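You operate a simulated robot arm through the tools that you are given. There is no shell and no other tool. Be economical: measure what you need, move in short steps, check, and stop when the job is done.

Carry out the task below with a simulated robot arm. There is one attempt and no reset: what you move stays moved.

## Task
Strip the valve at F26: collet and cap onto the round plate.
Fine: press the spring with the jig, collet off, lever up, fork slid clear, spring cap off, both set down upright; the spring stays in, the other valves stay built. Set down upright: what you pick out.

Only the result counts: the job must be done as asked and must still hold three seconds after the hand-in. Knocking over, shifting, dropping, spilling or breaking anything else fails it. Lids that push on must go on centred and level and be pressed home; caps that screw on are set level and turned clockwise until they are tight.

## Robot
A 7-joint arm with a two-finger parallel gripper, fixed in place. Base frame: the origin is at the foot of the arm, x ahead of it, y to its left, z up. Readings come in m, degrees, newtons and seconds.
With the tool pointing down near the work surface it reaches from about 0.4 to 0.9 m from the base axis. Its first joint turns from -115.0 to 115.0 degrees. Payload 3.91 kg.
The tool frame sits at the grasp point between the pads (the TCP): z along the fingers, y along the line on which they close. The tips reach 0.03 m beyond it. The gripper opens to 0.11 m. The fingers are 0.02 m wide and 0.01 m thick; the gripper's body (0.048 by 0.112 m) begins 0.055 m behind the TCP.
Orientation is told as [roll, pitch, yaw] about the base's x, y, z axes, in that order, counted from this pose: with the fingers straight down and closing along the base's y, the tool's x points along the base's -x, its y along +y and its z along -z.

## Interface
- The arm moves only by the tool move_arm. Its argument "series" is a list of rows, each an object of numbers (a shift or turn left out is 0, a gripper value left out holds the last): "x", "y", "z": the shift along the base's x, y, z in m; "ax", "ay", "az": the turn, a rotation vector about the base's x, y, z in degrees; "jaw": the finger opening in m, from 0 to 0.11. In form: [{"x": .., "y": .., "z": .., "ax": .., "ay": .., "az": .., "jaw": ..}, ...]. A call has 1 to 12 rows; each row is the pose to reach, as a shift and turn from the pose commanded when the call began. Rows are played at 5 a second. More than 0.05 m and 8.6 degrees between two rows, or a gripper value outside its range, and nothing of the call is played. Where a pose cannot be reached the arm comes as near as it can. A force on the tool above 40 N (or 10 N above the force at the start of the call, whichever is more), or a blocked arm, ends the call early, and 0.2 s more pass. Each finger travels about 0.153 m/s and halts on what it meets, pressing with about 39 N; the grip force reading is that of the motor and also rises with nothing between the fingers. The clock runs only during rows and for 0.2 s after the last one: add rows that repeat a pose to give the fingers time. It gives the time, the measured TCP pose, the force on the tool (base axes), the opening and the grip force at its end, in the units of the frame above (readings bear some noise), with the torque about the TCP (base axes, N m) and any sound that the robot's microphone picked up.
- Cameras (640 x 400 px; columns grow to the right, rows downward): "scene" is fixed at [0.2201, -0.6505, 1.9058]; the picture's right is [0.78, -0.62, 0.00], its down [-0.39, -0.48, -0.79] and it looks along [0.49, 0.61, -0.62] (base axes); focal length 330 px, centre (320, 200). "wrist" rides on the gripper at [0.072, 0.017, -0.103] in the tool frame; the picture's right is [-0.23, 0.97, 0.00], its down [-0.76, -0.18, -0.62] and it looks along [-0.61, -0.14, 0.78] (tool axes); focal length 222 px, centre (320, 200). There is no depth. A picture from a camera that has moved, and an enlarged one, comes with that camera's place and axes in the base frame and with its lens.
- capture(camera): a new picture of that camera. No time passes.
- raise_lower(by): slides the trunk up (or, below 0, down) by that many m; the arm rides with it, the base frame stays. It gives what a move gives, with no picture.
- enlarge(camera, box): a new picture of the part [left, top, right, bottom] of that camera's present view, enlarged. No time passes.
- sign_off(): hands the job in; it is judged then, once.

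Work in short steps. Places have to be worked out from the pictures, the camera data and where the tool is seen: move nearer, look again, correct. Check each grasp and each placing, and mend what went wrong. You have 120 turns and 84 pictures in all, those below and enlarged ones among them. Open the gripper and draw the arm clear of the work before you hand the job in, unless the task says otherwise; then end with one line.

The tools are called after "Emit:" as a command line: name --argument value ..., lists and objects as JSON in quotes. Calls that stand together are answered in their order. move_arm: Moves the arm, as the interface text tells. Its arguments: {"type":"object","properties":{"series":{"type":"array"}},"required":["series"]} The other tools are called the same way: raise_lower (by) slides the trunk up or down; capture (camera) takes a picture; enlarge (camera, box) takes an enlarged picture of a part of a camera's view; sign_off () hands the job in.

At the start:

```text
time: 0.0
position: [0.544, -0.1105, 1.5776]
orientation: [0.0, 0.0, 0.1]
wrist_force: [0.0, 0.4, -0.4]
torque: [0.03, 0.0, -0.02]
gripper_width: 0.1098
finger_force: 0.1
trunk travel left (down, up): [-0.925, 0.065]
```

scene: 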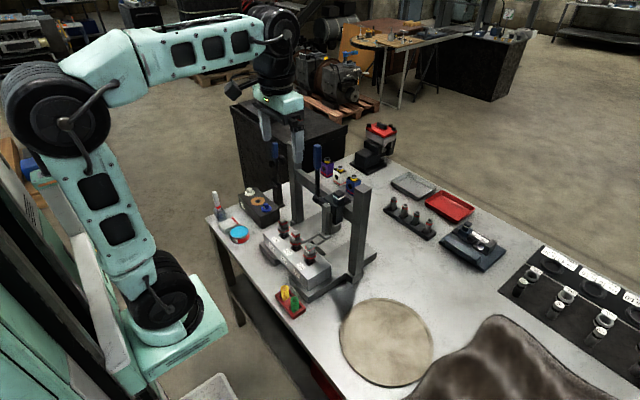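
wrist: 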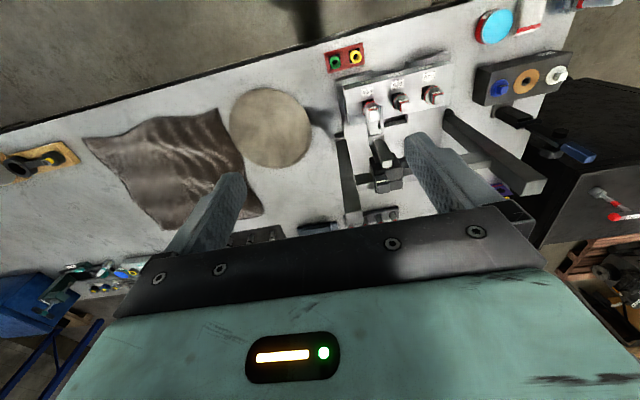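

I start by looking closely at the jig and the valves.

Emit:
enlarge --camera "scene" --box '[220, 130, 400, 310]'

Emit:
enlarge --camera "wrist" --box '[300, 40, 580, 240]'

Emit:
enlarge --camera "scene" --box '[255, 210, 345, 300]'

```text
2.22 times, centred on (310, 220) of scene
camera zoom: at [0.2201, -0.6505, 1.9058], right [0.78, -0.62, 0.0], down [-0.39, -0.48, -0.79], along [0.49, 0.61, -0.62], focal length 734 px, centre (342, 156)
```

zoom: 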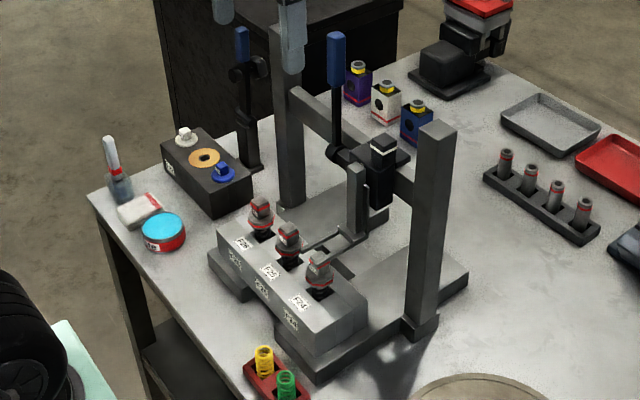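

```text
2.00 times, centred on (440, 140) of wrist
camera zoom: at [0.4721, -0.091, 1.6818], right [0.23, 0.97, 0.0], down [0.76, -0.18, 0.62], along [0.61, -0.14, -0.78], focal length 444 px, centre (80, 320)
```

zoom: 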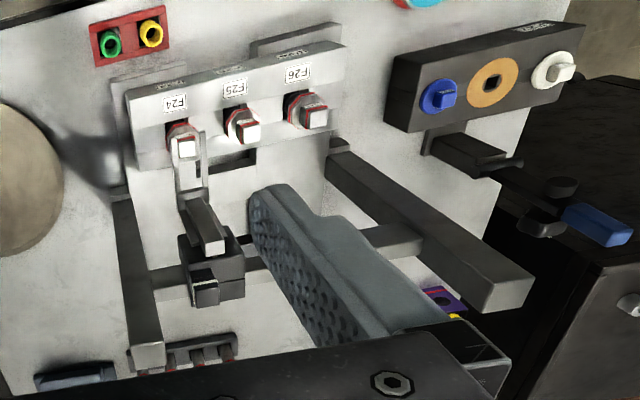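

```text
4.44 times, centred on (300, 255) of scene
camera zoom: at [0.2201, -0.6505, 1.9058], right [0.78, -0.62, 0.0], down [-0.39, -0.48, -0.79], along [0.49, 0.61, -0.62], focal length 1467 px, centre (409, -44)
```

zoom: 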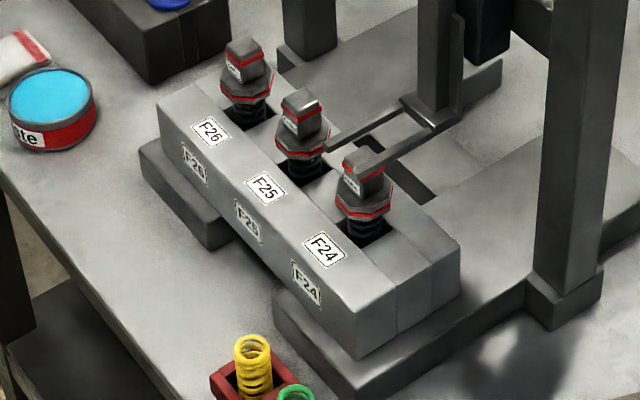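

The valve block runs along y, with F24 at y≈0.01 and F26 at y≈0.17. The fork carriage sits near y≈0 on a crossbar at x≈0.8. I lower the trunk and back off to get a closer view.

Emit:
move_arm --series '[{"x": -0.03, "y": 0.04}, {"x": -0.06, "y": 0.08}, {"x": -0.09, "y": 0.12}, {"x": -0.11, "y": 0.15}, {"x": -0.11, "y": 0.18}, {"x": -0.11, "y": 0.2}]'

Emit:
raise_lower --by -0.2

Emit:
capture --camera "wrist"

Emit:
capture --camera "scene"

```text
time: 1.4
position: [0.4339, 0.0917, 1.5787]
orientation: [0.0, 0.0, 0.1]
wrist_force: [0.6, -0.7, -0.7]
torque: [0.0, 0.0, 0.0]
gripper_width: 0.11
finger_force: 0.0
trunk travel left (down, up): [-0.925, 0.065]
```

```text
time: 3.6
position: [0.4349, 0.0913, 1.3786]
orientation: [0.0, 0.0, 0.1]
wrist_force: [-0.7, 0.0, 0.1]
torque: [0.0, 0.01, 0.01]
gripper_width: 0.11
finger_force: 0.1
trunk travel left (down, up): [-0.725, 0.265]
```

```text
78 pictures are left
camera wrist: at [0.3623, 0.1094, 1.4821], right [0.23, 0.97, 0.0], down [0.76, -0.18, 0.62], along [0.61, -0.14, -0.78], focal length 222 px, centre (320, 200)
```

wrist: 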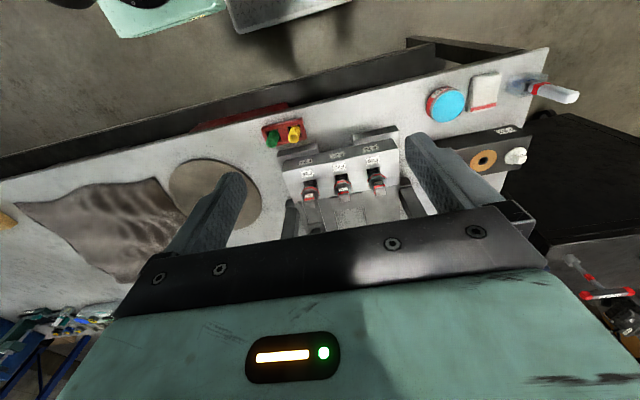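

```text
77 pictures are left
```

scene: 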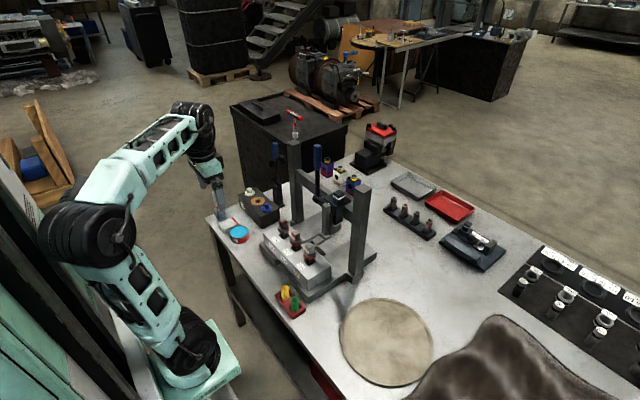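

The jig is now clear of the arm in the fixed view, so I look at it enlarged.

Emit:
enlarge --camera "scene" --box '[280, 140, 380, 220]'

Emit:
enlarge --camera "wrist" --box '[260, 115, 420, 215]'

Emit:
enlarge --camera "scene" --box '[240, 200, 340, 280]'

```text
5.00 times, centred on (330, 180) of scene
camera zoom: at [0.2201, -0.6505, 1.9058], right [0.78, -0.62, 0.0], down [-0.39, -0.48, -0.79], along [0.49, 0.61, -0.62], focal length 1650 px, centre (270, 300)
```

zoom: 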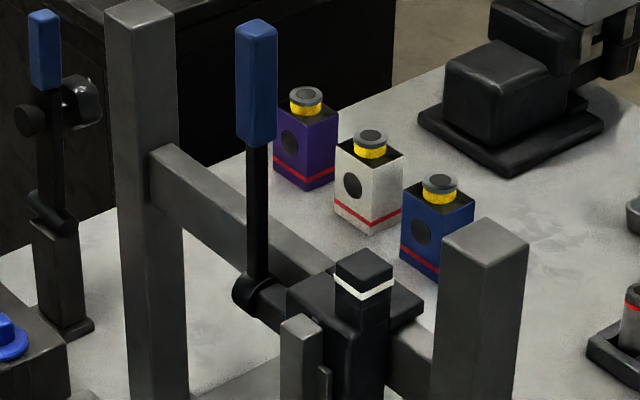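

```text
4.00 times, centred on (340, 165) of wrist
camera zoom: at [0.3623, 0.1094, 1.4821], right [0.23, 0.97, 0.0], down [0.76, -0.18, 0.62], along [0.61, -0.14, -0.78], focal length 888 px, centre (240, 340)
```

zoom: 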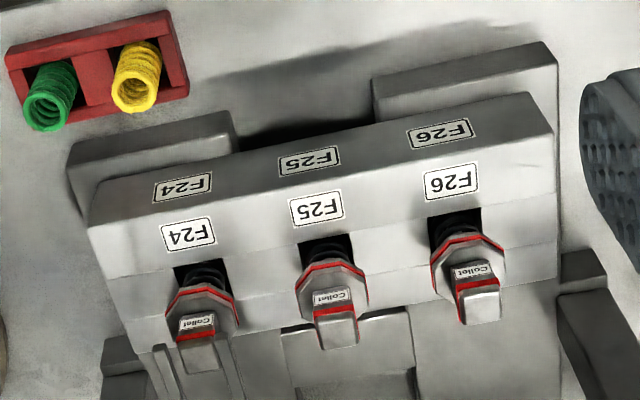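

```text
5.00 times, centred on (290, 240) of scene
camera zoom: at [0.2201, -0.6505, 1.9058], right [0.78, -0.62, 0.0], down [-0.39, -0.48, -0.79], along [0.49, 0.61, -0.62], focal length 1650 px, centre (470, 0)
```

zoom: 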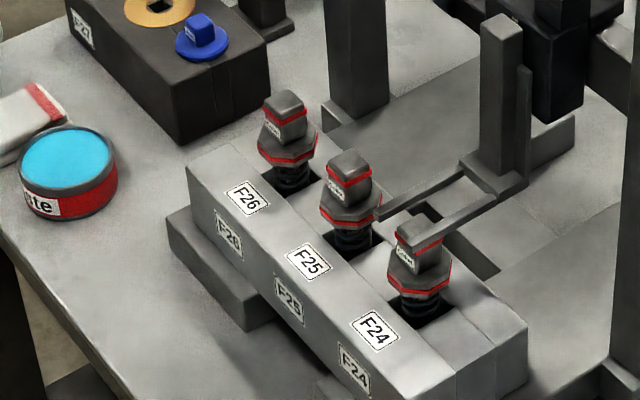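

I tilt the tool forward so the wrist camera can see under the crossbar and the fork's tines.

Emit:
move_arm --series '[{"ay": -8}, {"ay": -16}, {"ay": -24}, {"ay": -32}, {"ay": -35}]'

Emit:
capture --camera "wrist"

```text
time: 4.8
position: [0.4556, 0.1195, 1.3751]
orientation: [-0.1, -35.2, 0.0]
wrist_force: [-0.6, -0.2, -0.5]
torque: [0.05, 0.01, 0.02]
gripper_width: 0.1101
finger_force: 0.2
out of reach, approached as far as the arm can: row 3, 4, 5
trunk travel left (down, up): [-0.725, 0.265]
```

```text
73 pictures are left
camera wrist: at [0.3372, 0.1389, 1.4197], right [0.19, 0.97, 0.13], down [0.26, -0.18, 0.95], along [0.95, -0.14, -0.29], focal length 222 px, centre (320, 200)
```

wrist: 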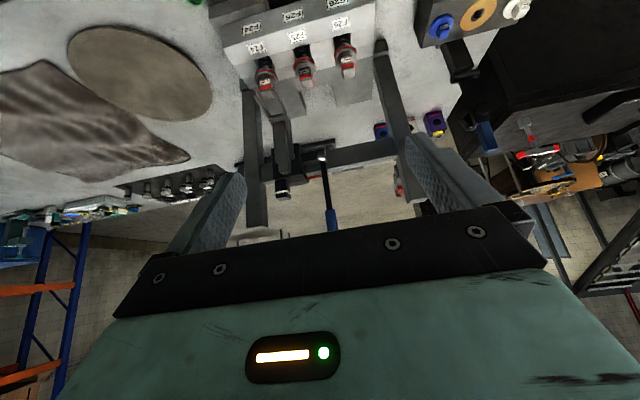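

Emit:
enlarge --camera "wrist" --box '[220, 20, 380, 120]'

Emit:
enlarge --camera "wrist" --box '[230, 120, 430, 240]'

```text
4.00 times, centred on (300, 70) of wrist
camera zoom: at [0.3372, 0.1389, 1.4197], right [0.19, 0.97, 0.13], down [0.26, -0.18, 0.95], along [0.95, -0.14, -0.29], focal length 888 px, centre (400, 720)
```

zoom: 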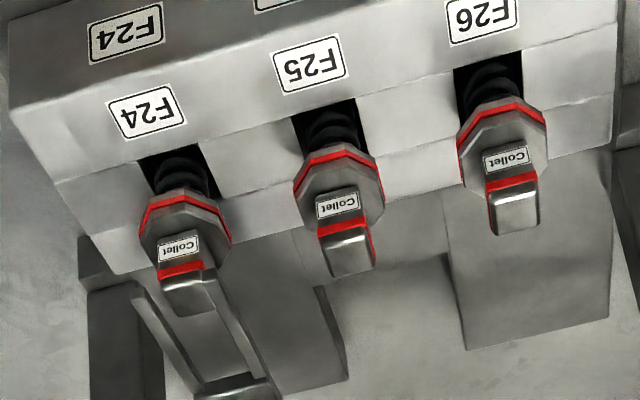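

```text
3.20 times, centred on (330, 180) of wrist
camera zoom: at [0.3372, 0.1389, 1.4197], right [0.19, 0.97, 0.13], down [0.26, -0.18, 0.95], along [0.95, -0.14, -0.29], focal length 711 px, centre (288, 264)
```

zoom: 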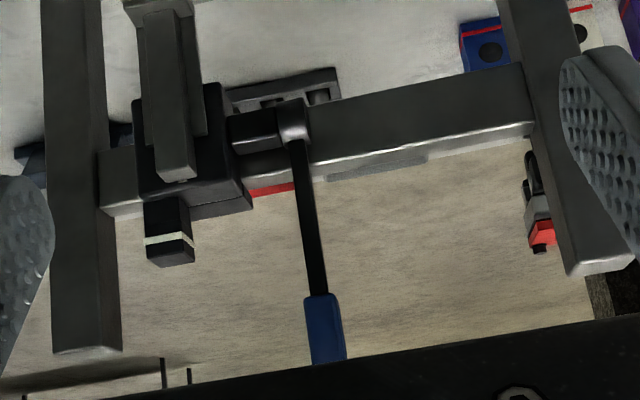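

Triangulation gives these positions:

| Feature | x | y | z |
|---|---|---|---|
| Collet tops | ≈0.70 | 0.004 / 0.091 / 0.178 | 1.057 |
| Tine (just above F24's collet) | – | – | ≈1.07 |
| Lever pivot | 0.80 | 0.09 | 1.17 |
| Lever handle | – | – | 1.30–1.385 |

I straighten the tool and rise before going over the handle.

Emit:
move_arm --series '[{"ay": 8, "z": 0.03}, {"ay": 16, "z": 0.06}, {"ay": 24, "z": 0.09}, {"ay": 32, "z": 0.11}, {"ay": 35, "z": 0.12}, {"ay": 35, "z": 0.12}]'

```text
time: 6.2
position: [0.4545, 0.1219, 1.4962]
orientation: [0.0, 0.0, 0.1]
wrist_force: [0.1, -0.1, 0.2]
torque: [0.02, 0.0, -0.05]
gripper_width: 0.1102
finger_force: 0.0
trunk travel left (down, up): [-0.725, 0.265]
```

The tool is upright at z 1.496. I move over the handle at a height that clears it.

Emit:
move_arm --series '[{"x": 0.045, "y": -0.005}, {"x": 0.09, "y": -0.01}, {"x": 0.135, "y": -0.016}, {"x": 0.18, "y": -0.022}, {"x": 0.225, "y": -0.028}, {"x": 0.27, "y": -0.032}, {"x": 0.31, "y": -0.032}, {"x": 0.348, "y": -0.032}, {"x": 0.348, "y": -0.032}]'

Emit:
enlarge --camera "scene" --box '[260, 90, 400, 220]'

Emit:
capture --camera "wrist"

```text
time: 8.2
position: [0.7004, 0.0702, 1.4341]
orientation: [0.0, -0.3, 0.2]
wrist_force: [-1.0, -0.9, -1.0]
torque: [-0.01, -0.08, 0.02]
gripper_width: 0.11
finger_force: 0.1
out of reach, approached as far as the arm can: row 2, 3, 4, 5, 6, 7, 8, 9
trunk travel left (down, up): [-0.725, 0.265]
```

```text
3.08 times, centred on (330, 155) of scene
camera zoom: at [0.2201, -0.6505, 1.9058], right [0.78, -0.62, 0.0], down [-0.39, -0.48, -0.79], along [0.49, 0.61, -0.62], focal length 1016 px, centre (289, 338)
```

zoom: 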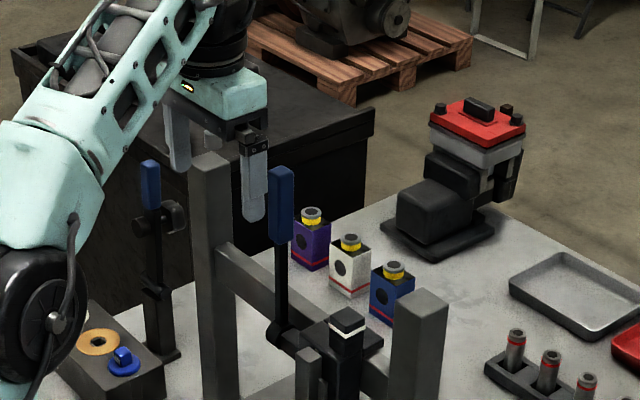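

```text
69 pictures are left
camera wrist: at [0.6285, 0.088, 1.5372], right [0.23, 0.97, 0.0], down [0.76, -0.18, 0.63], along [0.61, -0.14, -0.78], focal length 222 px, centre (320, 200)
```

wrist: 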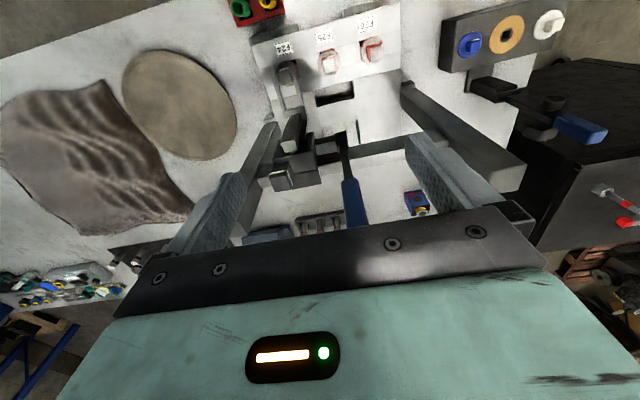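

The arm runs out of reach this high above its shoulder. I raise the trunk and redo the approach.

Emit:
raise_lower --by 0.2

Emit:
move_arm --series '[{"x": 0.02, "y": 0.005, "z": -0.03}, {"x": 0.05, "y": 0.01, "z": -0.07}, {"x": 0.08, "y": 0.02, "z": -0.11}, {"x": 0.1, "y": 0.02, "z": -0.14}, {"x": 0.103, "y": 0.02, "z": -0.16}, {"x": 0.103, "y": 0.02, "z": -0.16}]'

Emit:
enlarge --camera "scene" --box '[260, 90, 400, 220]'

Emit:
enlarge --camera "wrist" --box '[200, 60, 460, 240]'

```text
time: 10.3
position: [0.7027, 0.0689, 1.6327]
orientation: [0.1, -0.2, 0.2]
wrist_force: [-0.3, 0.3, 0.4]
torque: [0.02, 0.01, 0.02]
gripper_width: 0.1101
finger_force: 0.0
trunk travel left (down, up): [-0.925, 0.065]
```

```text
refused: row 2 steps farther than a row can; nothing moved
```

```text
3.08 times, centred on (330, 155) of scene
camera zoom: at [0.2201, -0.6505, 1.9058], right [0.78, -0.62, 0.0], down [-0.39, -0.48, -0.79], along [0.49, 0.61, -0.62], focal length 1016 px, centre (289, 338)
```

zoom: 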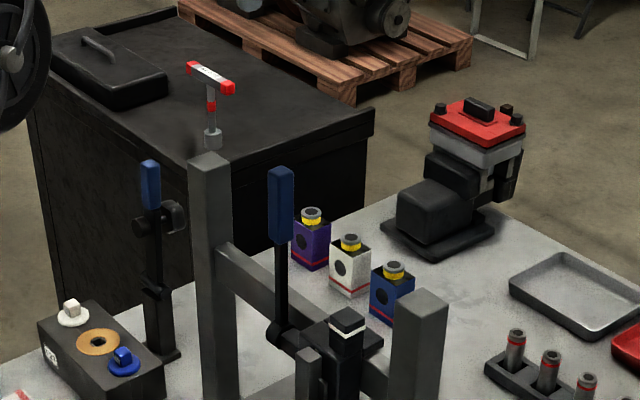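

```text
2.22 times, centred on (330, 150) of wrist
camera zoom: at [0.6299, 0.0881, 1.7361], right [0.23, 0.97, 0.0], down [0.76, -0.18, 0.63], along [0.61, -0.14, -0.78], focal length 494 px, centre (298, 311)
```

zoom: 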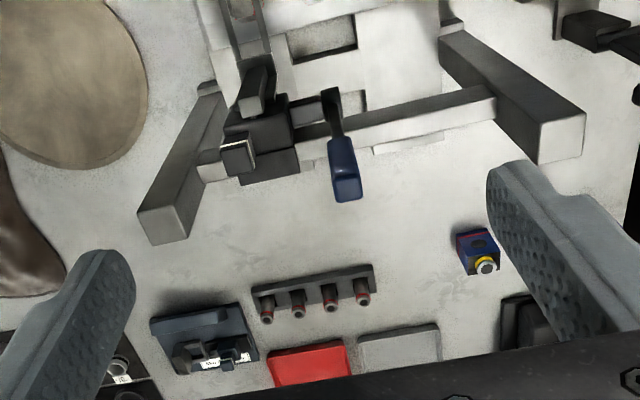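

The handle top is confirmed at (0.797, 0.089, 1.383). I approach again in smaller steps.

Emit:
move_arm --series '[{"x": 0.02, "y": 0.005, "z": -0.03}, {"x": 0.045, "y": 0.01, "z": -0.065}, {"x": 0.07, "y": 0.015, "z": -0.1}, {"x": 0.09, "y": 0.02, "z": -0.14}, {"x": 0.095, "y": 0.02, "z": -0.18}, {"x": 0.095, "y": 0.02, "z": -0.2}, {"x": 0.095, "y": 0.02, "z": -0.2}]'

Emit:
enlarge --camera "scene" --box '[260, 90, 400, 220]'

```text
time: 11.9
position: [0.7972, 0.0892, 1.4311]
orientation: [0.1, -0.1, 0.0]
wrist_force: [0.0, -0.4, 0.0]
torque: [0.0, 0.03, -0.03]
gripper_width: 0.1101
finger_force: 0.0
trunk travel left (down, up): [-0.925, 0.065]
```

```text
3.08 times, centred on (330, 155) of scene
camera zoom: at [0.2201, -0.6505, 1.9058], right [0.78, -0.62, 0.0], down [-0.39, -0.48, -0.79], along [0.49, 0.61, -0.62], focal length 1016 px, centre (289, 338)
```

zoom: 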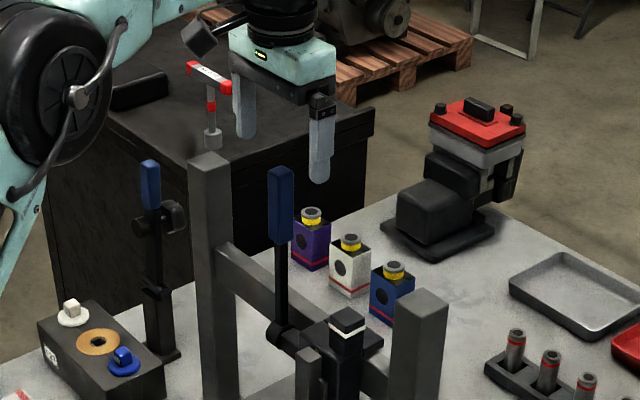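

The fingers straddle the handle correctly. I descend and close.

Emit:
move_arm --series '[{"z": -0.035}, {"z": -0.07}, {"z": -0.07, "jaw": 0.06}, {"z": -0.07, "jaw": 0.0}, {"z": -0.07, "jaw": 0.0}, {"z": -0.07, "jaw": 0.0}]'

```text
time: 13.3
position: [0.7975, 0.089, 1.362]
orientation: [0.0, -0.1, 0.0]
wrist_force: [-0.4, -4.3, -1.9]
torque: [-0.36, -0.32, -0.1]
gripper_width: 0.0219
finger_force: 45.2
trunk travel left (down, up): [-0.925, 0.065]
```

The handle is held at 22 mm wide. I slide +y partway first, watching the forces.

Emit:
move_arm --series '[{"y": 0.01}, {"y": 0.02}, {"y": 0.03}, {"y": 0.04}, {"y": 0.04}]'

Emit:
enlarge --camera "scene" --box '[240, 130, 390, 290]'

```text
time: 14.5
position: [0.7974, 0.1313, 1.3613]
orientation: [0.1, 0.0, 0.1]
wrist_force: [-0.5, 0.1, -4.7]
torque: [-1.03, -0.65, -0.07]
gripper_width: 0.0221
finger_force: 45.1
trunk travel left (down, up): [-0.925, 0.065]
```

```text
2.50 times, centred on (315, 210) of scene
camera zoom: at [0.2201, -0.6505, 1.9058], right [0.78, -0.62, 0.0], down [-0.39, -0.48, -0.79], along [0.49, 0.61, -0.62], focal length 825 px, centre (332, 175)
```

zoom: 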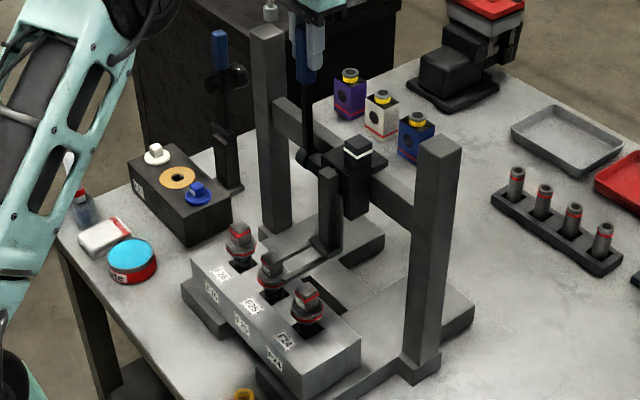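

The carriage slides freely with the fork above the collets. I continue to F26.

Emit:
move_arm --series '[{"y": 0.02}, {"y": 0.04}, {"y": 0.06}, {"y": 0.08}, {"y": 0.1}, {"y": 0.115}, {"y": 0.125}, {"y": 0.133}, {"y": 0.133}, {"y": 0.133}]'

Emit:
enlarge --camera "scene" --box '[240, 200, 340, 280]'

Emit:
enlarge --camera "wrist" --box '[200, 0, 440, 180]'

```text
time: 16.7
position: [0.796, 0.26, 1.3607]
orientation: [0.0, -0.1, 0.0]
wrist_force: [-3.4, -11.7, -10.1]
torque: [0.24, 0.72, 0.34]
gripper_width: 0.0218
finger_force: 45.0
trunk travel left (down, up): [-0.925, 0.065]
```

```text
5.00 times, centred on (290, 240) of scene
camera zoom: at [0.2201, -0.6505, 1.9058], right [0.78, -0.62, 0.0], down [-0.39, -0.48, -0.79], along [0.49, 0.61, -0.62], focal length 1650 px, centre (470, 0)
```

zoom: 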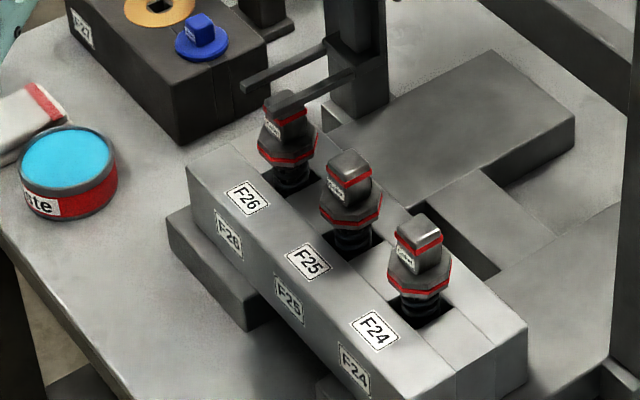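

```text
2.22 times, centred on (320, 90) of wrist
camera zoom: at [0.7244, 0.279, 1.4651], right [0.23, 0.97, 0.0], down [0.76, -0.18, 0.62], along [0.61, -0.14, -0.78], focal length 494 px, centre (320, 444)
```

zoom: 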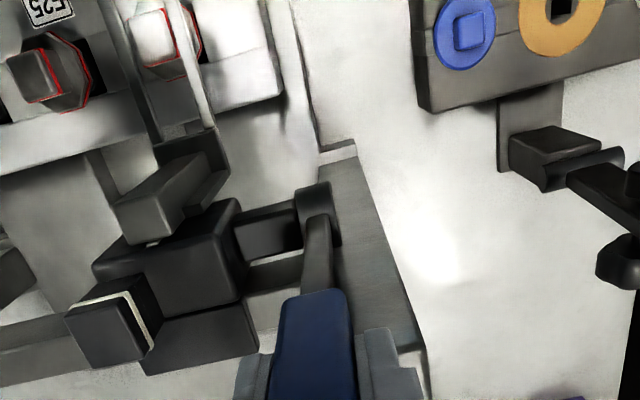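

A force of −11.7 N along y suggests an end stop or drag. I check the fork's alignment over F26 more closely.

Emit:
enlarge --camera "scene" --box '[280, 205, 320, 240]'

Emit:
enlarge --camera "wrist" --box '[200, 0, 320, 80]'

```text
11.43 times, centred on (300, 222) of scene
camera zoom: at [0.2201, -0.6505, 1.9058], right [0.78, -0.62, 0.0], down [-0.39, -0.48, -0.79], along [0.49, 0.61, -0.62], focal length 3773 px, centre (549, -57)
```

zoom: 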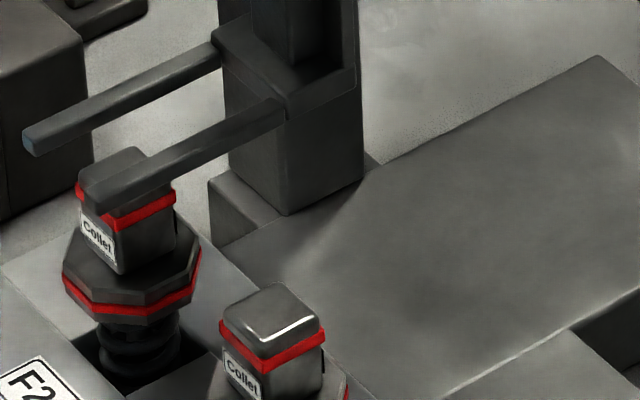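

```text
5.00 times, centred on (260, 40) of wrist
camera zoom: at [0.7244, 0.279, 1.4651], right [0.23, 0.97, 0.0], down [0.76, -0.18, 0.62], along [0.61, -0.14, -0.78], focal length 1111 px, centre (620, 1000)
```

zoom: 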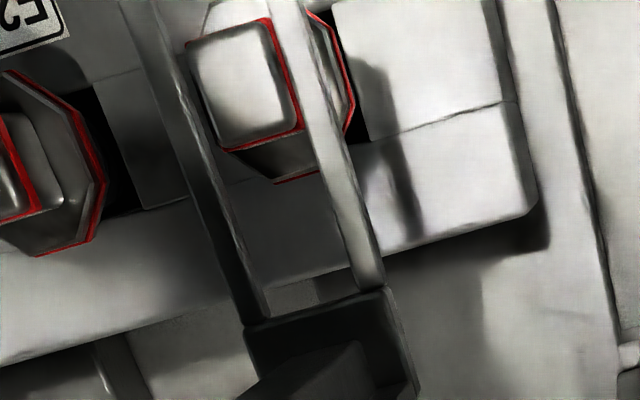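

The fork looks nearly centred, maybe 1–2 mm to +y. I zoom further to measure it.

Emit:
enlarge --camera "wrist" --box '[225, 0, 275, 32]'

```text
12.50 times, centred on (250, 16) of wrist
camera zoom: at [0.7244, 0.279, 1.4651], right [0.23, 0.97, 0.0], down [0.76, -0.18, 0.62], along [0.61, -0.14, -0.78], focal length 2776 px, centre (1195, 2500)
```

zoom: 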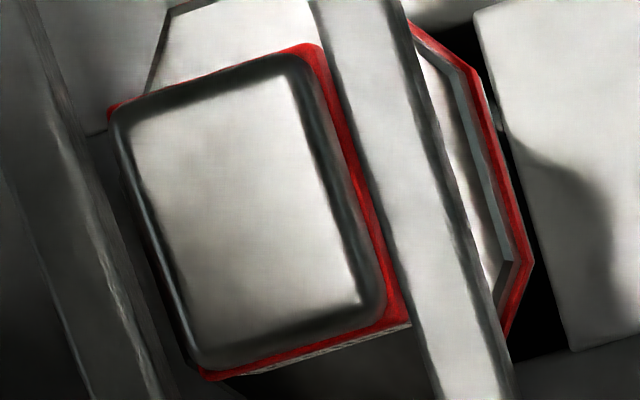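

The fork centre is at ≈0.180 and the collet at ≈0.178. I nudge back about 2 mm, allowing for the lag from the force load.

Emit:
move_arm --series '[{"y": -0.002}, {"y": -0.004}, {"y": -0.004}, {"y": -0.004}]'

Emit:
enlarge --camera "wrist" --box '[225, 0, 275, 32]'

```text
time: 17.7
position: [0.7966, 0.2602, 1.3616]
orientation: [0.0, 0.0, 0.1]
wrist_force: [-13.0, -2.2, -21.2]
torque: [0.04, -1.13, -0.27]
gripper_width: 0.0217
finger_force: 44.5
trunk travel left (down, up): [-0.925, 0.065]
```

```text
12.50 times, centred on (250, 16) of wrist
camera zoom: at [0.7248, 0.2784, 1.4653], right [0.22, 0.97, 0.0], down [0.76, -0.18, 0.62], along [0.61, -0.14, -0.78], focal length 2776 px, centre (1195, 2500)
```

zoom: 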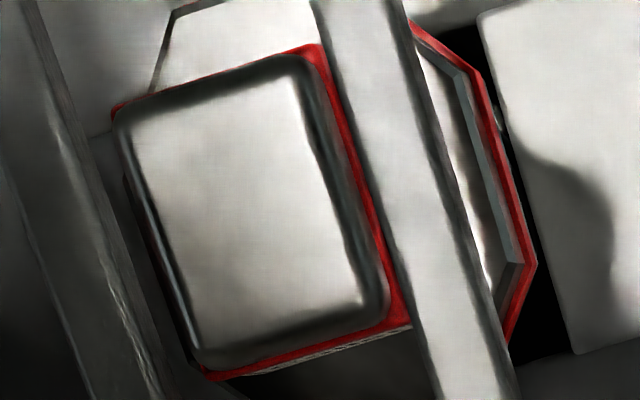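

The carriage seems to sit in a notch or stick there, and the offset is within the fork's ±3 mm clearance. I start pulling the lever toward me along its arc (R≈0.189), tilting the tool with it.

Emit:
move_arm --series '[{"x": -0.0132, "z": -0.0005, "ay": -4}, {"x": -0.0263, "z": -0.0018, "ay": -8}, {"x": -0.0393, "z": -0.0041, "ay": -12}, {"x": -0.0521, "z": -0.0073, "ay": -16}, {"x": -0.0521, "z": -0.0073, "ay": -16}]'

Emit:
enlarge --camera "scene" --box '[240, 110, 390, 260]'

```text
time: 18.1
position: [0.7975, 0.2598, 1.3659]
orientation: [0.1, -2.0, 0.1]
wrist_force: [0.4, -4.6, -6.5]
torque: [-0.98, 0.02, 0.4]
gripper_width: 0.0215
finger_force: 45.0
trunk travel left (down, up): [-0.925, 0.065]
stopped in row 1: the force on the tool passed its limit at 77 N (the readings are from after the stop); the commanded pose is now the measured one
```

```text
2.67 times, centred on (315, 185) of scene
camera zoom: at [0.2201, -0.6505, 1.9058], right [0.78, -0.62, 0.0], down [-0.39, -0.48, -0.79], along [0.49, 0.61, -0.62], focal length 880 px, centre (333, 240)
```

zoom: 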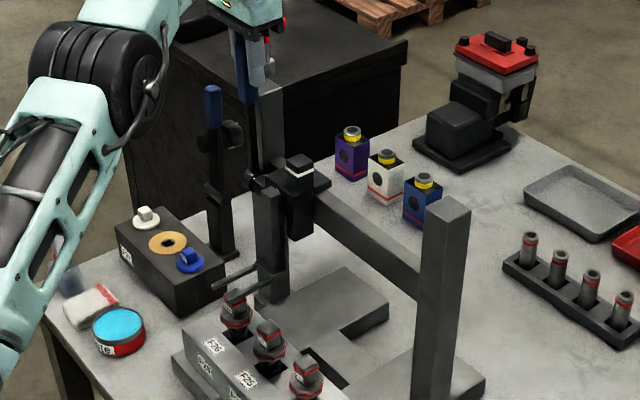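

The call stopped at once with 77 N. I probe gently with 2 mm steps to find which way the lever yields.

Emit:
move_arm --series '[{"x": -0.002}, {"x": -0.004}, {"x": -0.006}, {"x": -0.006}]'

```text
time: 19.1
position: [0.7929, 0.2601, 1.3648]
orientation: [0.3, -2.2, -0.1]
wrist_force: [8.8, -5.6, -6.2]
torque: [-1.94, -1.53, 0.21]
gripper_width: 0.0218
finger_force: 44.8
trunk travel left (down, up): [-0.925, 0.065]
```

It moved −4.6 mm at 9 N, so −x yields. I continue slowly along the arc.

Emit:
move_arm --series '[{"x": -0.003, "ay": -1}, {"x": -0.006, "ay": -2}, {"x": -0.009, "ay": -3}, {"x": -0.012, "z": -0.001, "ay": -4}, {"x": -0.015, "z": -0.001, "ay": -5}, {"x": -0.018, "z": -0.002, "ay": -6}, {"x": -0.018, "z": -0.002, "ay": -6}]'

Emit:
enlarge --camera "scene" --box '[240, 110, 390, 260]'

```text
time: 20.7
position: [0.7729, 0.2603, 1.363]
orientation: [0.4, -8.0, 0.0]
wrist_force: [-3.9, -7.9, -3.7]
torque: [-1.96, 0.76, -0.38]
gripper_width: 0.0219
finger_force: 45.2
trunk travel left (down, up): [-0.925, 0.065]
```

```text
2.67 times, centred on (315, 185) of scene
camera zoom: at [0.2201, -0.6505, 1.9058], right [0.78, -0.62, 0.0], down [-0.39, -0.48, -0.79], along [0.49, 0.61, -0.62], focal length 880 px, centre (333, 240)
```

zoom: 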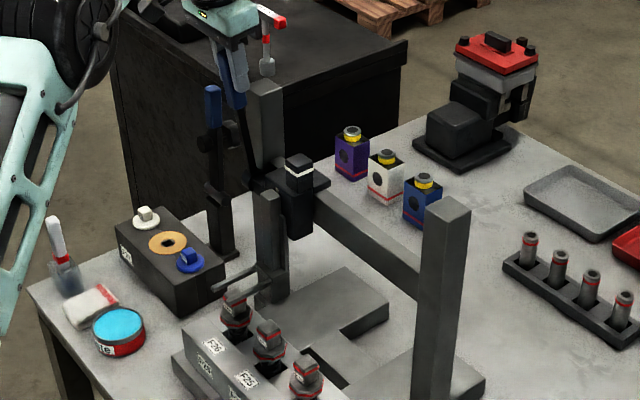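

The lever swings toward −x as expected. I continue along the arc to about 28°.

Emit:
move_arm --series '[{"x": -0.0065, "z": -0.001, "ay": -2}, {"x": -0.013, "z": -0.0023, "ay": -4}, {"x": -0.0194, "z": -0.0038, "ay": -6}, {"x": -0.0258, "z": -0.0055, "ay": -8}, {"x": -0.0321, "z": -0.0074, "ay": -10}, {"x": -0.0383, "z": -0.0096, "ay": -12}, {"x": -0.0445, "z": -0.0119, "ay": -14}, {"x": -0.0506, "z": -0.0145, "ay": -16}, {"x": -0.0565, "z": -0.0173, "ay": -18}, {"x": -0.0624, "z": -0.0203, "ay": -20}, {"x": -0.0624, "z": -0.0203, "ay": -20}]'

Emit:
enlarge --camera "scene" --box '[240, 110, 390, 260]'

```text
time: 23.1
position: [0.7099, 0.2595, 1.3447]
orientation: [0.4, -28.3, -0.1]
wrist_force: [-5.0, -7.7, 22.5]
torque: [-1.87, -1.2, -0.74]
gripper_width: 0.022
finger_force: 44.7
trunk travel left (down, up): [-0.925, 0.065]
```

```text
2.67 times, centred on (315, 185) of scene
camera zoom: at [0.2201, -0.6505, 1.9058], right [0.78, -0.62, 0.0], down [-0.39, -0.48, -0.79], along [0.49, 0.61, -0.62], focal length 880 px, centre (333, 240)
```

zoom: 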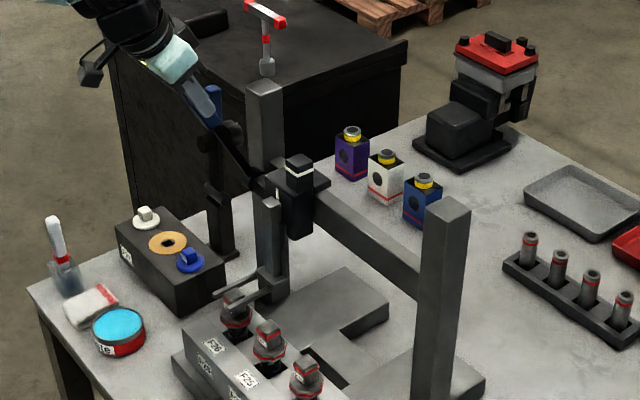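

The lever follows and the fork is coming down. I continue along the arc with the radius corrected slightly outward.

Emit:
move_arm --series '[{"x": -0.008, "z": -0.0006, "ay": -2}, {"x": -0.0166, "z": -0.0058, "ay": -5}, {"x": -0.0249, "z": -0.0116, "ay": -8}, {"x": -0.033, "z": -0.0177, "ay": -11}, {"x": -0.0406, "z": -0.0243, "ay": -14}, {"x": -0.048, "z": -0.0312, "ay": -17}, {"x": -0.048, "z": -0.0312, "ay": -17}]'

Emit:
enlarge --camera "scene" --box '[260, 190, 340, 250]'

```text
time: 24.7
position: [0.6628, 0.26, 1.3111]
orientation: [0.3, -45.1, 0.1]
wrist_force: [-4.8, -3.2, 0.1]
torque: [-1.34, 0.23, -1.36]
gripper_width: 0.022
finger_force: 45.2
trunk travel left (down, up): [-0.925, 0.065]
```

```text
6.67 times, centred on (300, 220) of scene
camera zoom: at [0.2201, -0.6505, 1.9058], right [0.78, -0.62, 0.0], down [-0.39, -0.48, -0.79], along [0.49, 0.61, -0.62], focal length 2201 px, centre (453, 67)
```

zoom: 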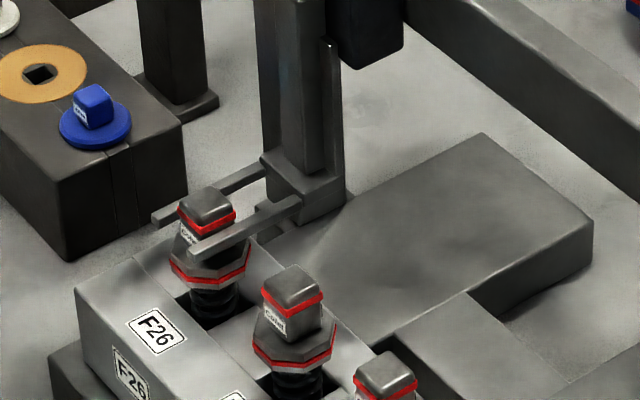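

The fork straddles the collet cleanly. I continue pressing.

Emit:
move_arm --series '[{"x": -0.0069, "z": -0.0074, "ay": -3}, {"x": -0.0135, "z": -0.015, "ay": -6}, {"x": -0.0196, "z": -0.0231, "ay": -9}, {"x": -0.0254, "z": -0.0314, "ay": -12}, {"x": -0.0306, "z": -0.04, "ay": -15}, {"x": -0.0306, "z": -0.04, "ay": -15}]'

Emit:
enlarge --camera "scene" --box '[260, 190, 340, 250]'

```text
time: 25.3
position: [0.6571, 0.2531, 1.3631]
orientation: [17.4, -48.9, -14.9]
wrist_force: [12.9, 1.2, -18.3]
torque: [-0.55, -0.01, -0.52]
gripper_width: 0.0238
finger_force: 44.8
trunk travel left (down, up): [-0.925, 0.065]
stopped in row 3: the arm was blocked; the commanded pose is now the measured one
```

```text
6.67 times, centred on (300, 220) of scene
camera zoom: at [0.2201, -0.6505, 1.9058], right [0.78, -0.62, 0.0], down [-0.39, -0.48, -0.79], along [0.49, 0.61, -0.62], focal length 2201 px, centre (453, 67)
```

zoom: 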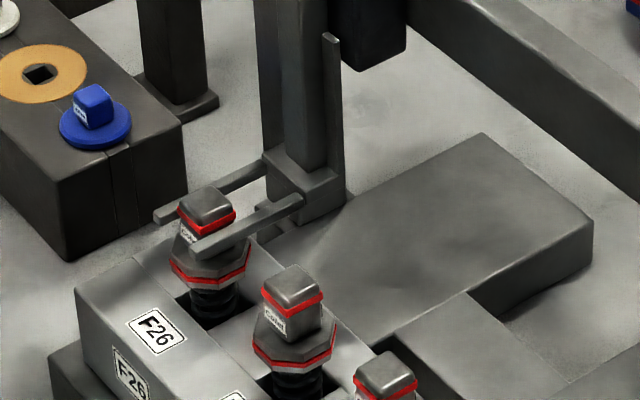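

The arm was blocked and swung off the arc, while the fork stayed where it was. I check both views.

Emit:
capture --camera "scene"

Emit:
capture --camera "wrist"

```text
53 pictures are left
```

scene: 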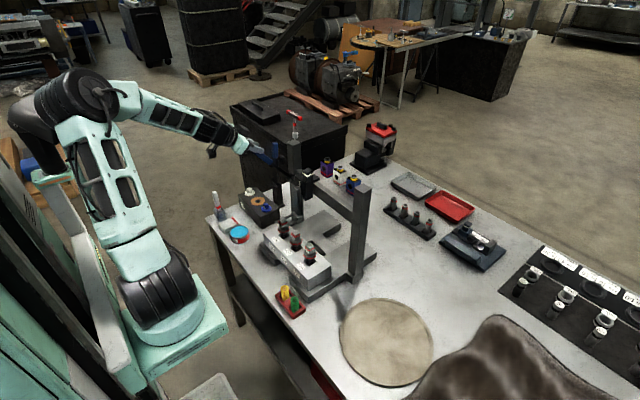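

```text
52 pictures are left
camera wrist: at [0.5315, 0.2724, 1.3762], right [0.17, 0.92, 0.36], down [0.0, -0.37, 0.93], along [0.99, -0.16, -0.06], focal length 222 px, centre (320, 200)
```

wrist: 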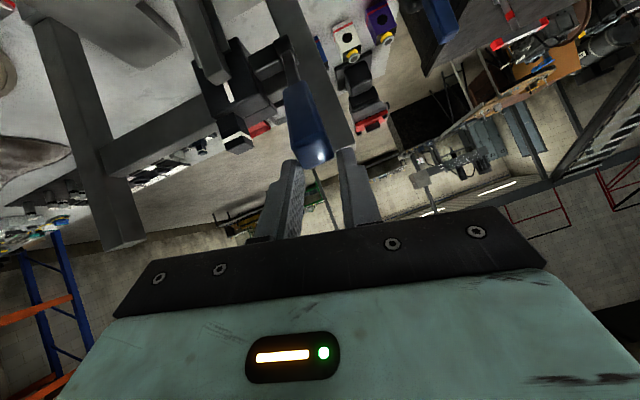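

The fingers slipped off the end of the handle, and the lever stays where it is by itself (≈45°). I back off and straighten the tool. Then I'll push the handle down from above with closed fingers.

Emit:
move_arm --series '[{"x": -0.02, "z": 0.02, "jaw": 0.04}, {"x": -0.04, "z": 0.045, "ax": -1.4, "ay": 7.2, "az": 0.9}, {"x": -0.04, "z": 0.065, "ax": -2.8, "ay": 14.3, "az": 1.9}, {"x": -0.04, "z": 0.085, "ax": -4.2, "ay": 21.5, "az": 2.8}, {"x": -0.04, "z": 0.1, "ax": -5.7, "ay": 28.7, "az": 3.7}, {"x": -0.04, "z": 0.11, "ax": -7.1, "ay": 35.9, "az": 4.6}, {"x": -0.04, "z": 0.11, "ax": -8.5, "ay": 43, "az": 5.6}, {"x": -0.04, "z": 0.11, "ax": -9.9, "ay": 50.2, "az": 6.5}, {"x": -0.04, "z": 0.11, "ax": -9.9, "ay": 50.2, "az": 6.5}]'

```text
time: 27.3
position: [0.6133, 0.2561, 1.471]
orientation: [0.5, 0.1, 0.4]
wrist_force: [-0.2, 0.4, -0.2]
torque: [0.0, 0.01, 0.01]
gripper_width: 0.04
finger_force: 0.1
trunk travel left (down, up): [-0.925, 0.065]
```

Emit:
enlarge --camera "scene" --box '[210, 100, 370, 230]'

Emit:
enlarge --camera "wrist" --box '[200, 60, 460, 240]'

```text
3.08 times, centred on (290, 165) of scene
camera zoom: at [0.2201, -0.6505, 1.9058], right [0.78, -0.62, 0.0], down [-0.39, -0.48, -0.79], along [0.49, 0.61, -0.62], focal length 1016 px, centre (412, 308)
```

zoom: 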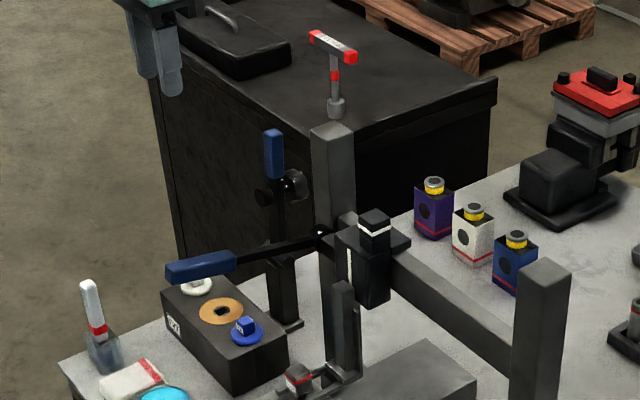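

```text
2.22 times, centred on (330, 150) of wrist
camera zoom: at [0.5408, 0.2735, 1.5754], right [0.22, 0.98, 0.01], down [0.76, -0.18, 0.62], along [0.61, -0.13, -0.78], focal length 494 px, centre (298, 311)
```

zoom: 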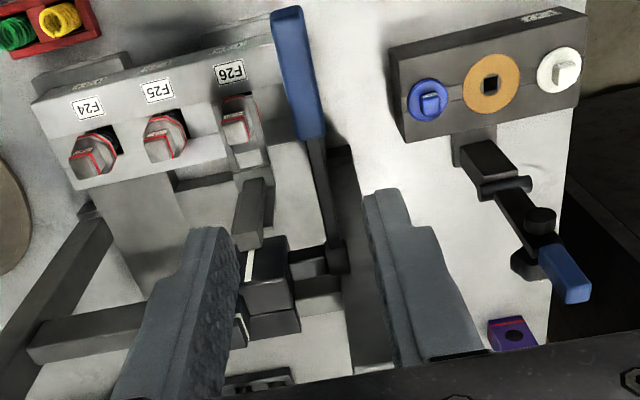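

The lever has swung down to ≈81° by itself. I check whether the spring is pressed.

Emit:
enlarge --camera "scene" --box '[270, 200, 330, 250]'

Emit:
enlarge --camera "wrist" --box '[220, 75, 340, 165]'

```text
8.00 times, centred on (300, 225) of scene
camera zoom: at [0.2201, -0.6505, 1.9058], right [0.78, -0.62, 0.0], down [-0.39, -0.48, -0.79], along [0.49, 0.61, -0.62], focal length 2641 px, centre (480, 0)
```

zoom: 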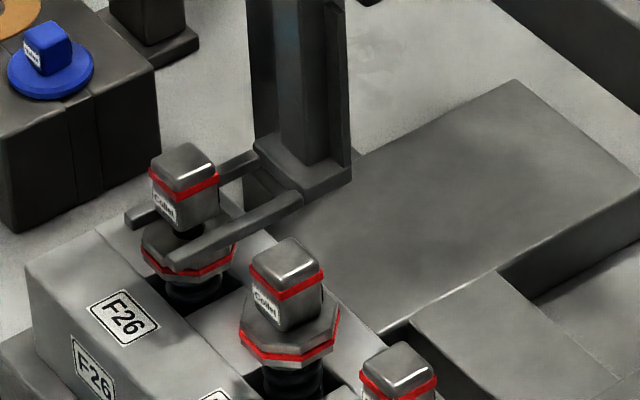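

```text
4.44 times, centred on (280, 120) of wrist
camera zoom: at [0.5408, 0.2735, 1.5754], right [0.22, 0.98, 0.01], down [0.76, -0.18, 0.62], along [0.61, -0.13, -0.78], focal length 987 px, centre (498, 556)
```

zoom: 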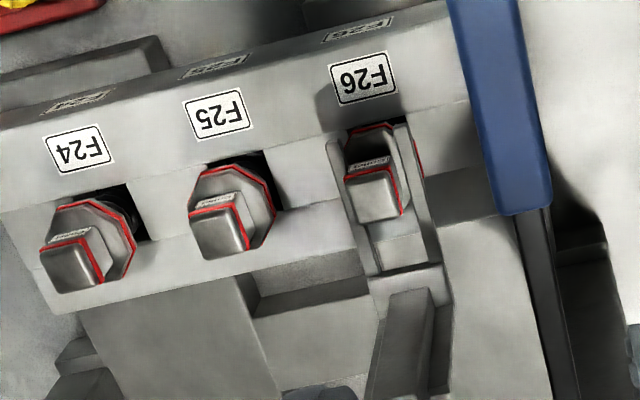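

F26's cap is pressed down and the collet stands free on the stem. The tine tops are at ≈1.022, below the collet (≈1.028–1.057), so I can grip it along y. I move above F26.

Emit:
move_arm --series '[{"x": 0.03, "y": -0.03, "ax": -0.4, "az": -0.4}, {"x": 0.06, "y": -0.06, "ax": -0.4, "az": -0.4, "jaw": 0.06}, {"x": 0.081, "y": -0.077, "ax": -0.4, "az": -0.4}, {"x": 0.081, "y": -0.077, "ax": -0.4, "az": -0.4}]'

Emit:
raise_lower --by -0.2

Emit:
capture --camera "wrist"

Emit:
enlarge --camera "scene" --box '[210, 100, 370, 230]'

```text
time: 28.3
position: [0.6946, 0.1792, 1.4717]
orientation: [0.2, 0.0, 0.1]
wrist_force: [1.1, 0.8, -0.6]
torque: [0.03, 0.0, 0.02]
gripper_width: 0.0601
finger_force: 0.0
trunk travel left (down, up): [-0.925, 0.065]
```

```text
time: 30.5
position: [0.6934, 0.1797, 1.2716]
orientation: [0.1, 0.1, 0.1]
wrist_force: [-0.1, 0.3, 0.7]
torque: [0.0, 0.02, 0.01]
gripper_width: 0.0602
finger_force: 0.0
trunk travel left (down, up): [-0.725, 0.265]
```

```text
47 pictures are left
camera wrist: at [0.6207, 0.1978, 1.3754], right [0.23, 0.97, 0.0], down [0.76, -0.18, 0.62], along [0.61, -0.14, -0.78], focal length 222 px, centre (320, 200)
```

wrist: 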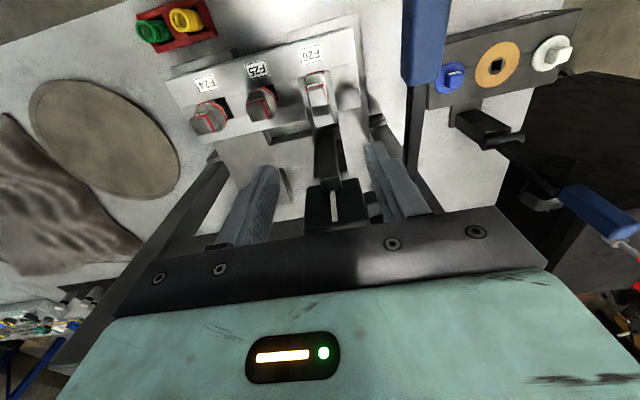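

```text
3.08 times, centred on (290, 165) of scene
camera zoom: at [0.2201, -0.6505, 1.9058], right [0.78, -0.62, 0.0], down [-0.39, -0.48, -0.79], along [0.49, 0.61, -0.62], focal length 1016 px, centre (412, 308)
```

zoom: 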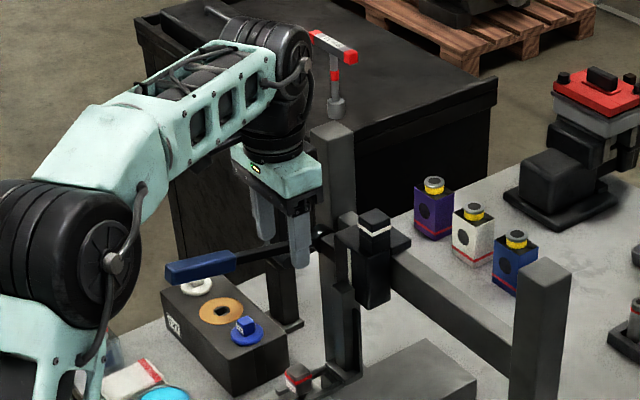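

The way down between the lever and F25 looks clear. I descend to just above the collet.

Emit:
move_arm --series '[{"z": -0.04}, {"z": -0.08}, {"z": -0.12}, {"z": -0.15}, {"z": -0.165}, {"z": -0.165}]'

Emit:
capture --camera "wrist"

Emit:
enlarge --camera "scene" --box '[250, 160, 350, 240]'

```text
time: 31.9
position: [0.6941, 0.1801, 1.1055]
orientation: [0.1, 0.0, 0.1]
wrist_force: [-0.2, 0.1, -0.3]
torque: [0.01, 0.02, 0.0]
gripper_width: 0.0599
finger_force: 0.0
trunk travel left (down, up): [-0.725, 0.265]
```

```text
45 pictures are left
camera wrist: at [0.6212, 0.1976, 1.2101], right [0.23, 0.97, 0.0], down [0.76, -0.18, 0.62], along [0.61, -0.14, -0.78], focal length 222 px, centre (320, 200)
```

wrist: 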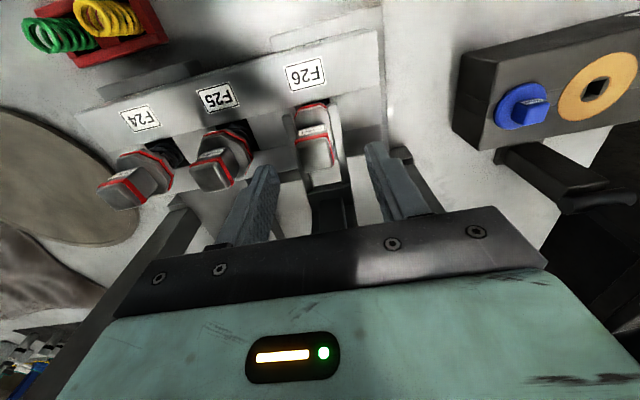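

```text
5.00 times, centred on (300, 200) of scene
camera zoom: at [0.2201, -0.6505, 1.9058], right [0.78, -0.62, 0.0], down [-0.39, -0.48, -0.79], along [0.49, 0.61, -0.62], focal length 1650 px, centre (420, 200)
```

zoom: 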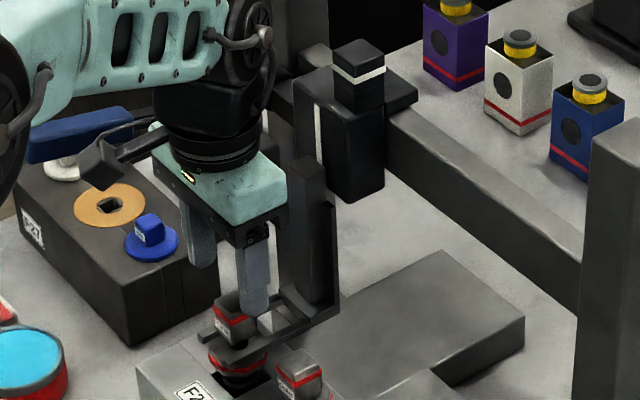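

The fingers are centred on the collet (0.698, 0.180). I descend slowly until the tips are just above the tines, then grip.

Emit:
move_arm --series '[{"z": -0.012}, {"z": -0.024}, {"z": -0.034}, {"z": -0.043}, {"z": -0.043}, {"z": -0.043, "jaw": 0.03}, {"z": -0.043, "jaw": 0.0}, {"z": -0.043, "jaw": 0.0}, {"z": -0.043, "jaw": 0.0}]'

Emit:
enlarge --camera "scene" --box '[270, 190, 330, 240]'

```text
time: 33.9
position: [0.6942, 0.1778, 1.0633]
orientation: [0.0, 0.0, 0.1]
wrist_force: [-1.1, -12.6, 0.5]
torque: [-0.31, 0.03, -0.02]
gripper_width: 0.0235
finger_force: 38.8
trunk travel left (down, up): [-0.725, 0.265]
```

```text
8.00 times, centred on (300, 215) of scene
camera zoom: at [0.2201, -0.6505, 1.9058], right [0.78, -0.62, 0.0], down [-0.39, -0.48, -0.79], along [0.49, 0.61, -0.62], focal length 2641 px, centre (480, 80)
```

zoom: 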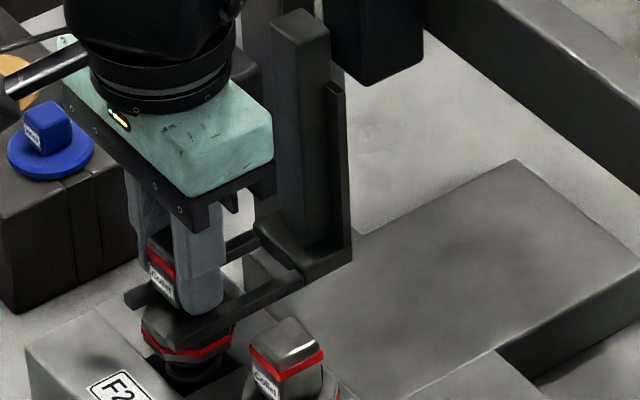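

The collet is gripped at 23.5 mm. I centre by −2 mm to relieve the side load, then lift straight up.

Emit:
move_arm --series '[{"y": -0.0022}, {"y": -0.0022, "z": 0.005}, {"y": -0.0022, "z": 0.012}, {"y": -0.0022, "z": 0.02}, {"y": -0.0022, "z": 0.03}, {"y": -0.0022, "z": 0.045}, {"y": -0.0022, "z": 0.06}, {"y": -0.0022, "z": 0.06}]'

Emit:
enlarge --camera "scene" --box '[270, 190, 330, 240]'

```text
time: 35.7
position: [0.6938, 0.1781, 1.1242]
orientation: [0.2, 0.1, 0.1]
wrist_force: [-0.6, -0.4, -0.9]
torque: [0.01, 0.02, 0.02]
gripper_width: 0.0228
finger_force: 39.1
trunk travel left (down, up): [-0.725, 0.265]
```

```text
8.00 times, centred on (300, 215) of scene
camera zoom: at [0.2201, -0.6505, 1.9058], right [0.78, -0.62, 0.0], down [-0.39, -0.48, -0.79], along [0.49, 0.61, -0.62], focal length 2641 px, centre (480, 80)
```

zoom: 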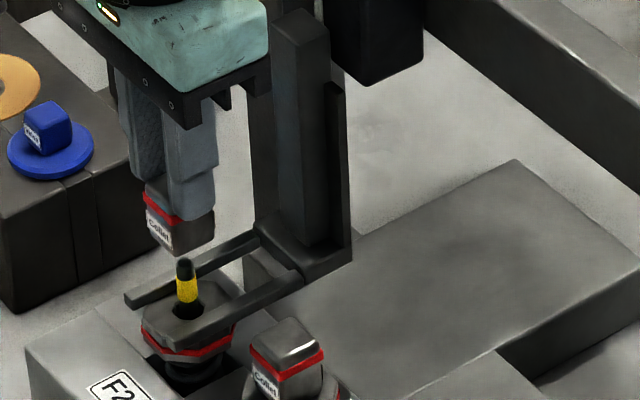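

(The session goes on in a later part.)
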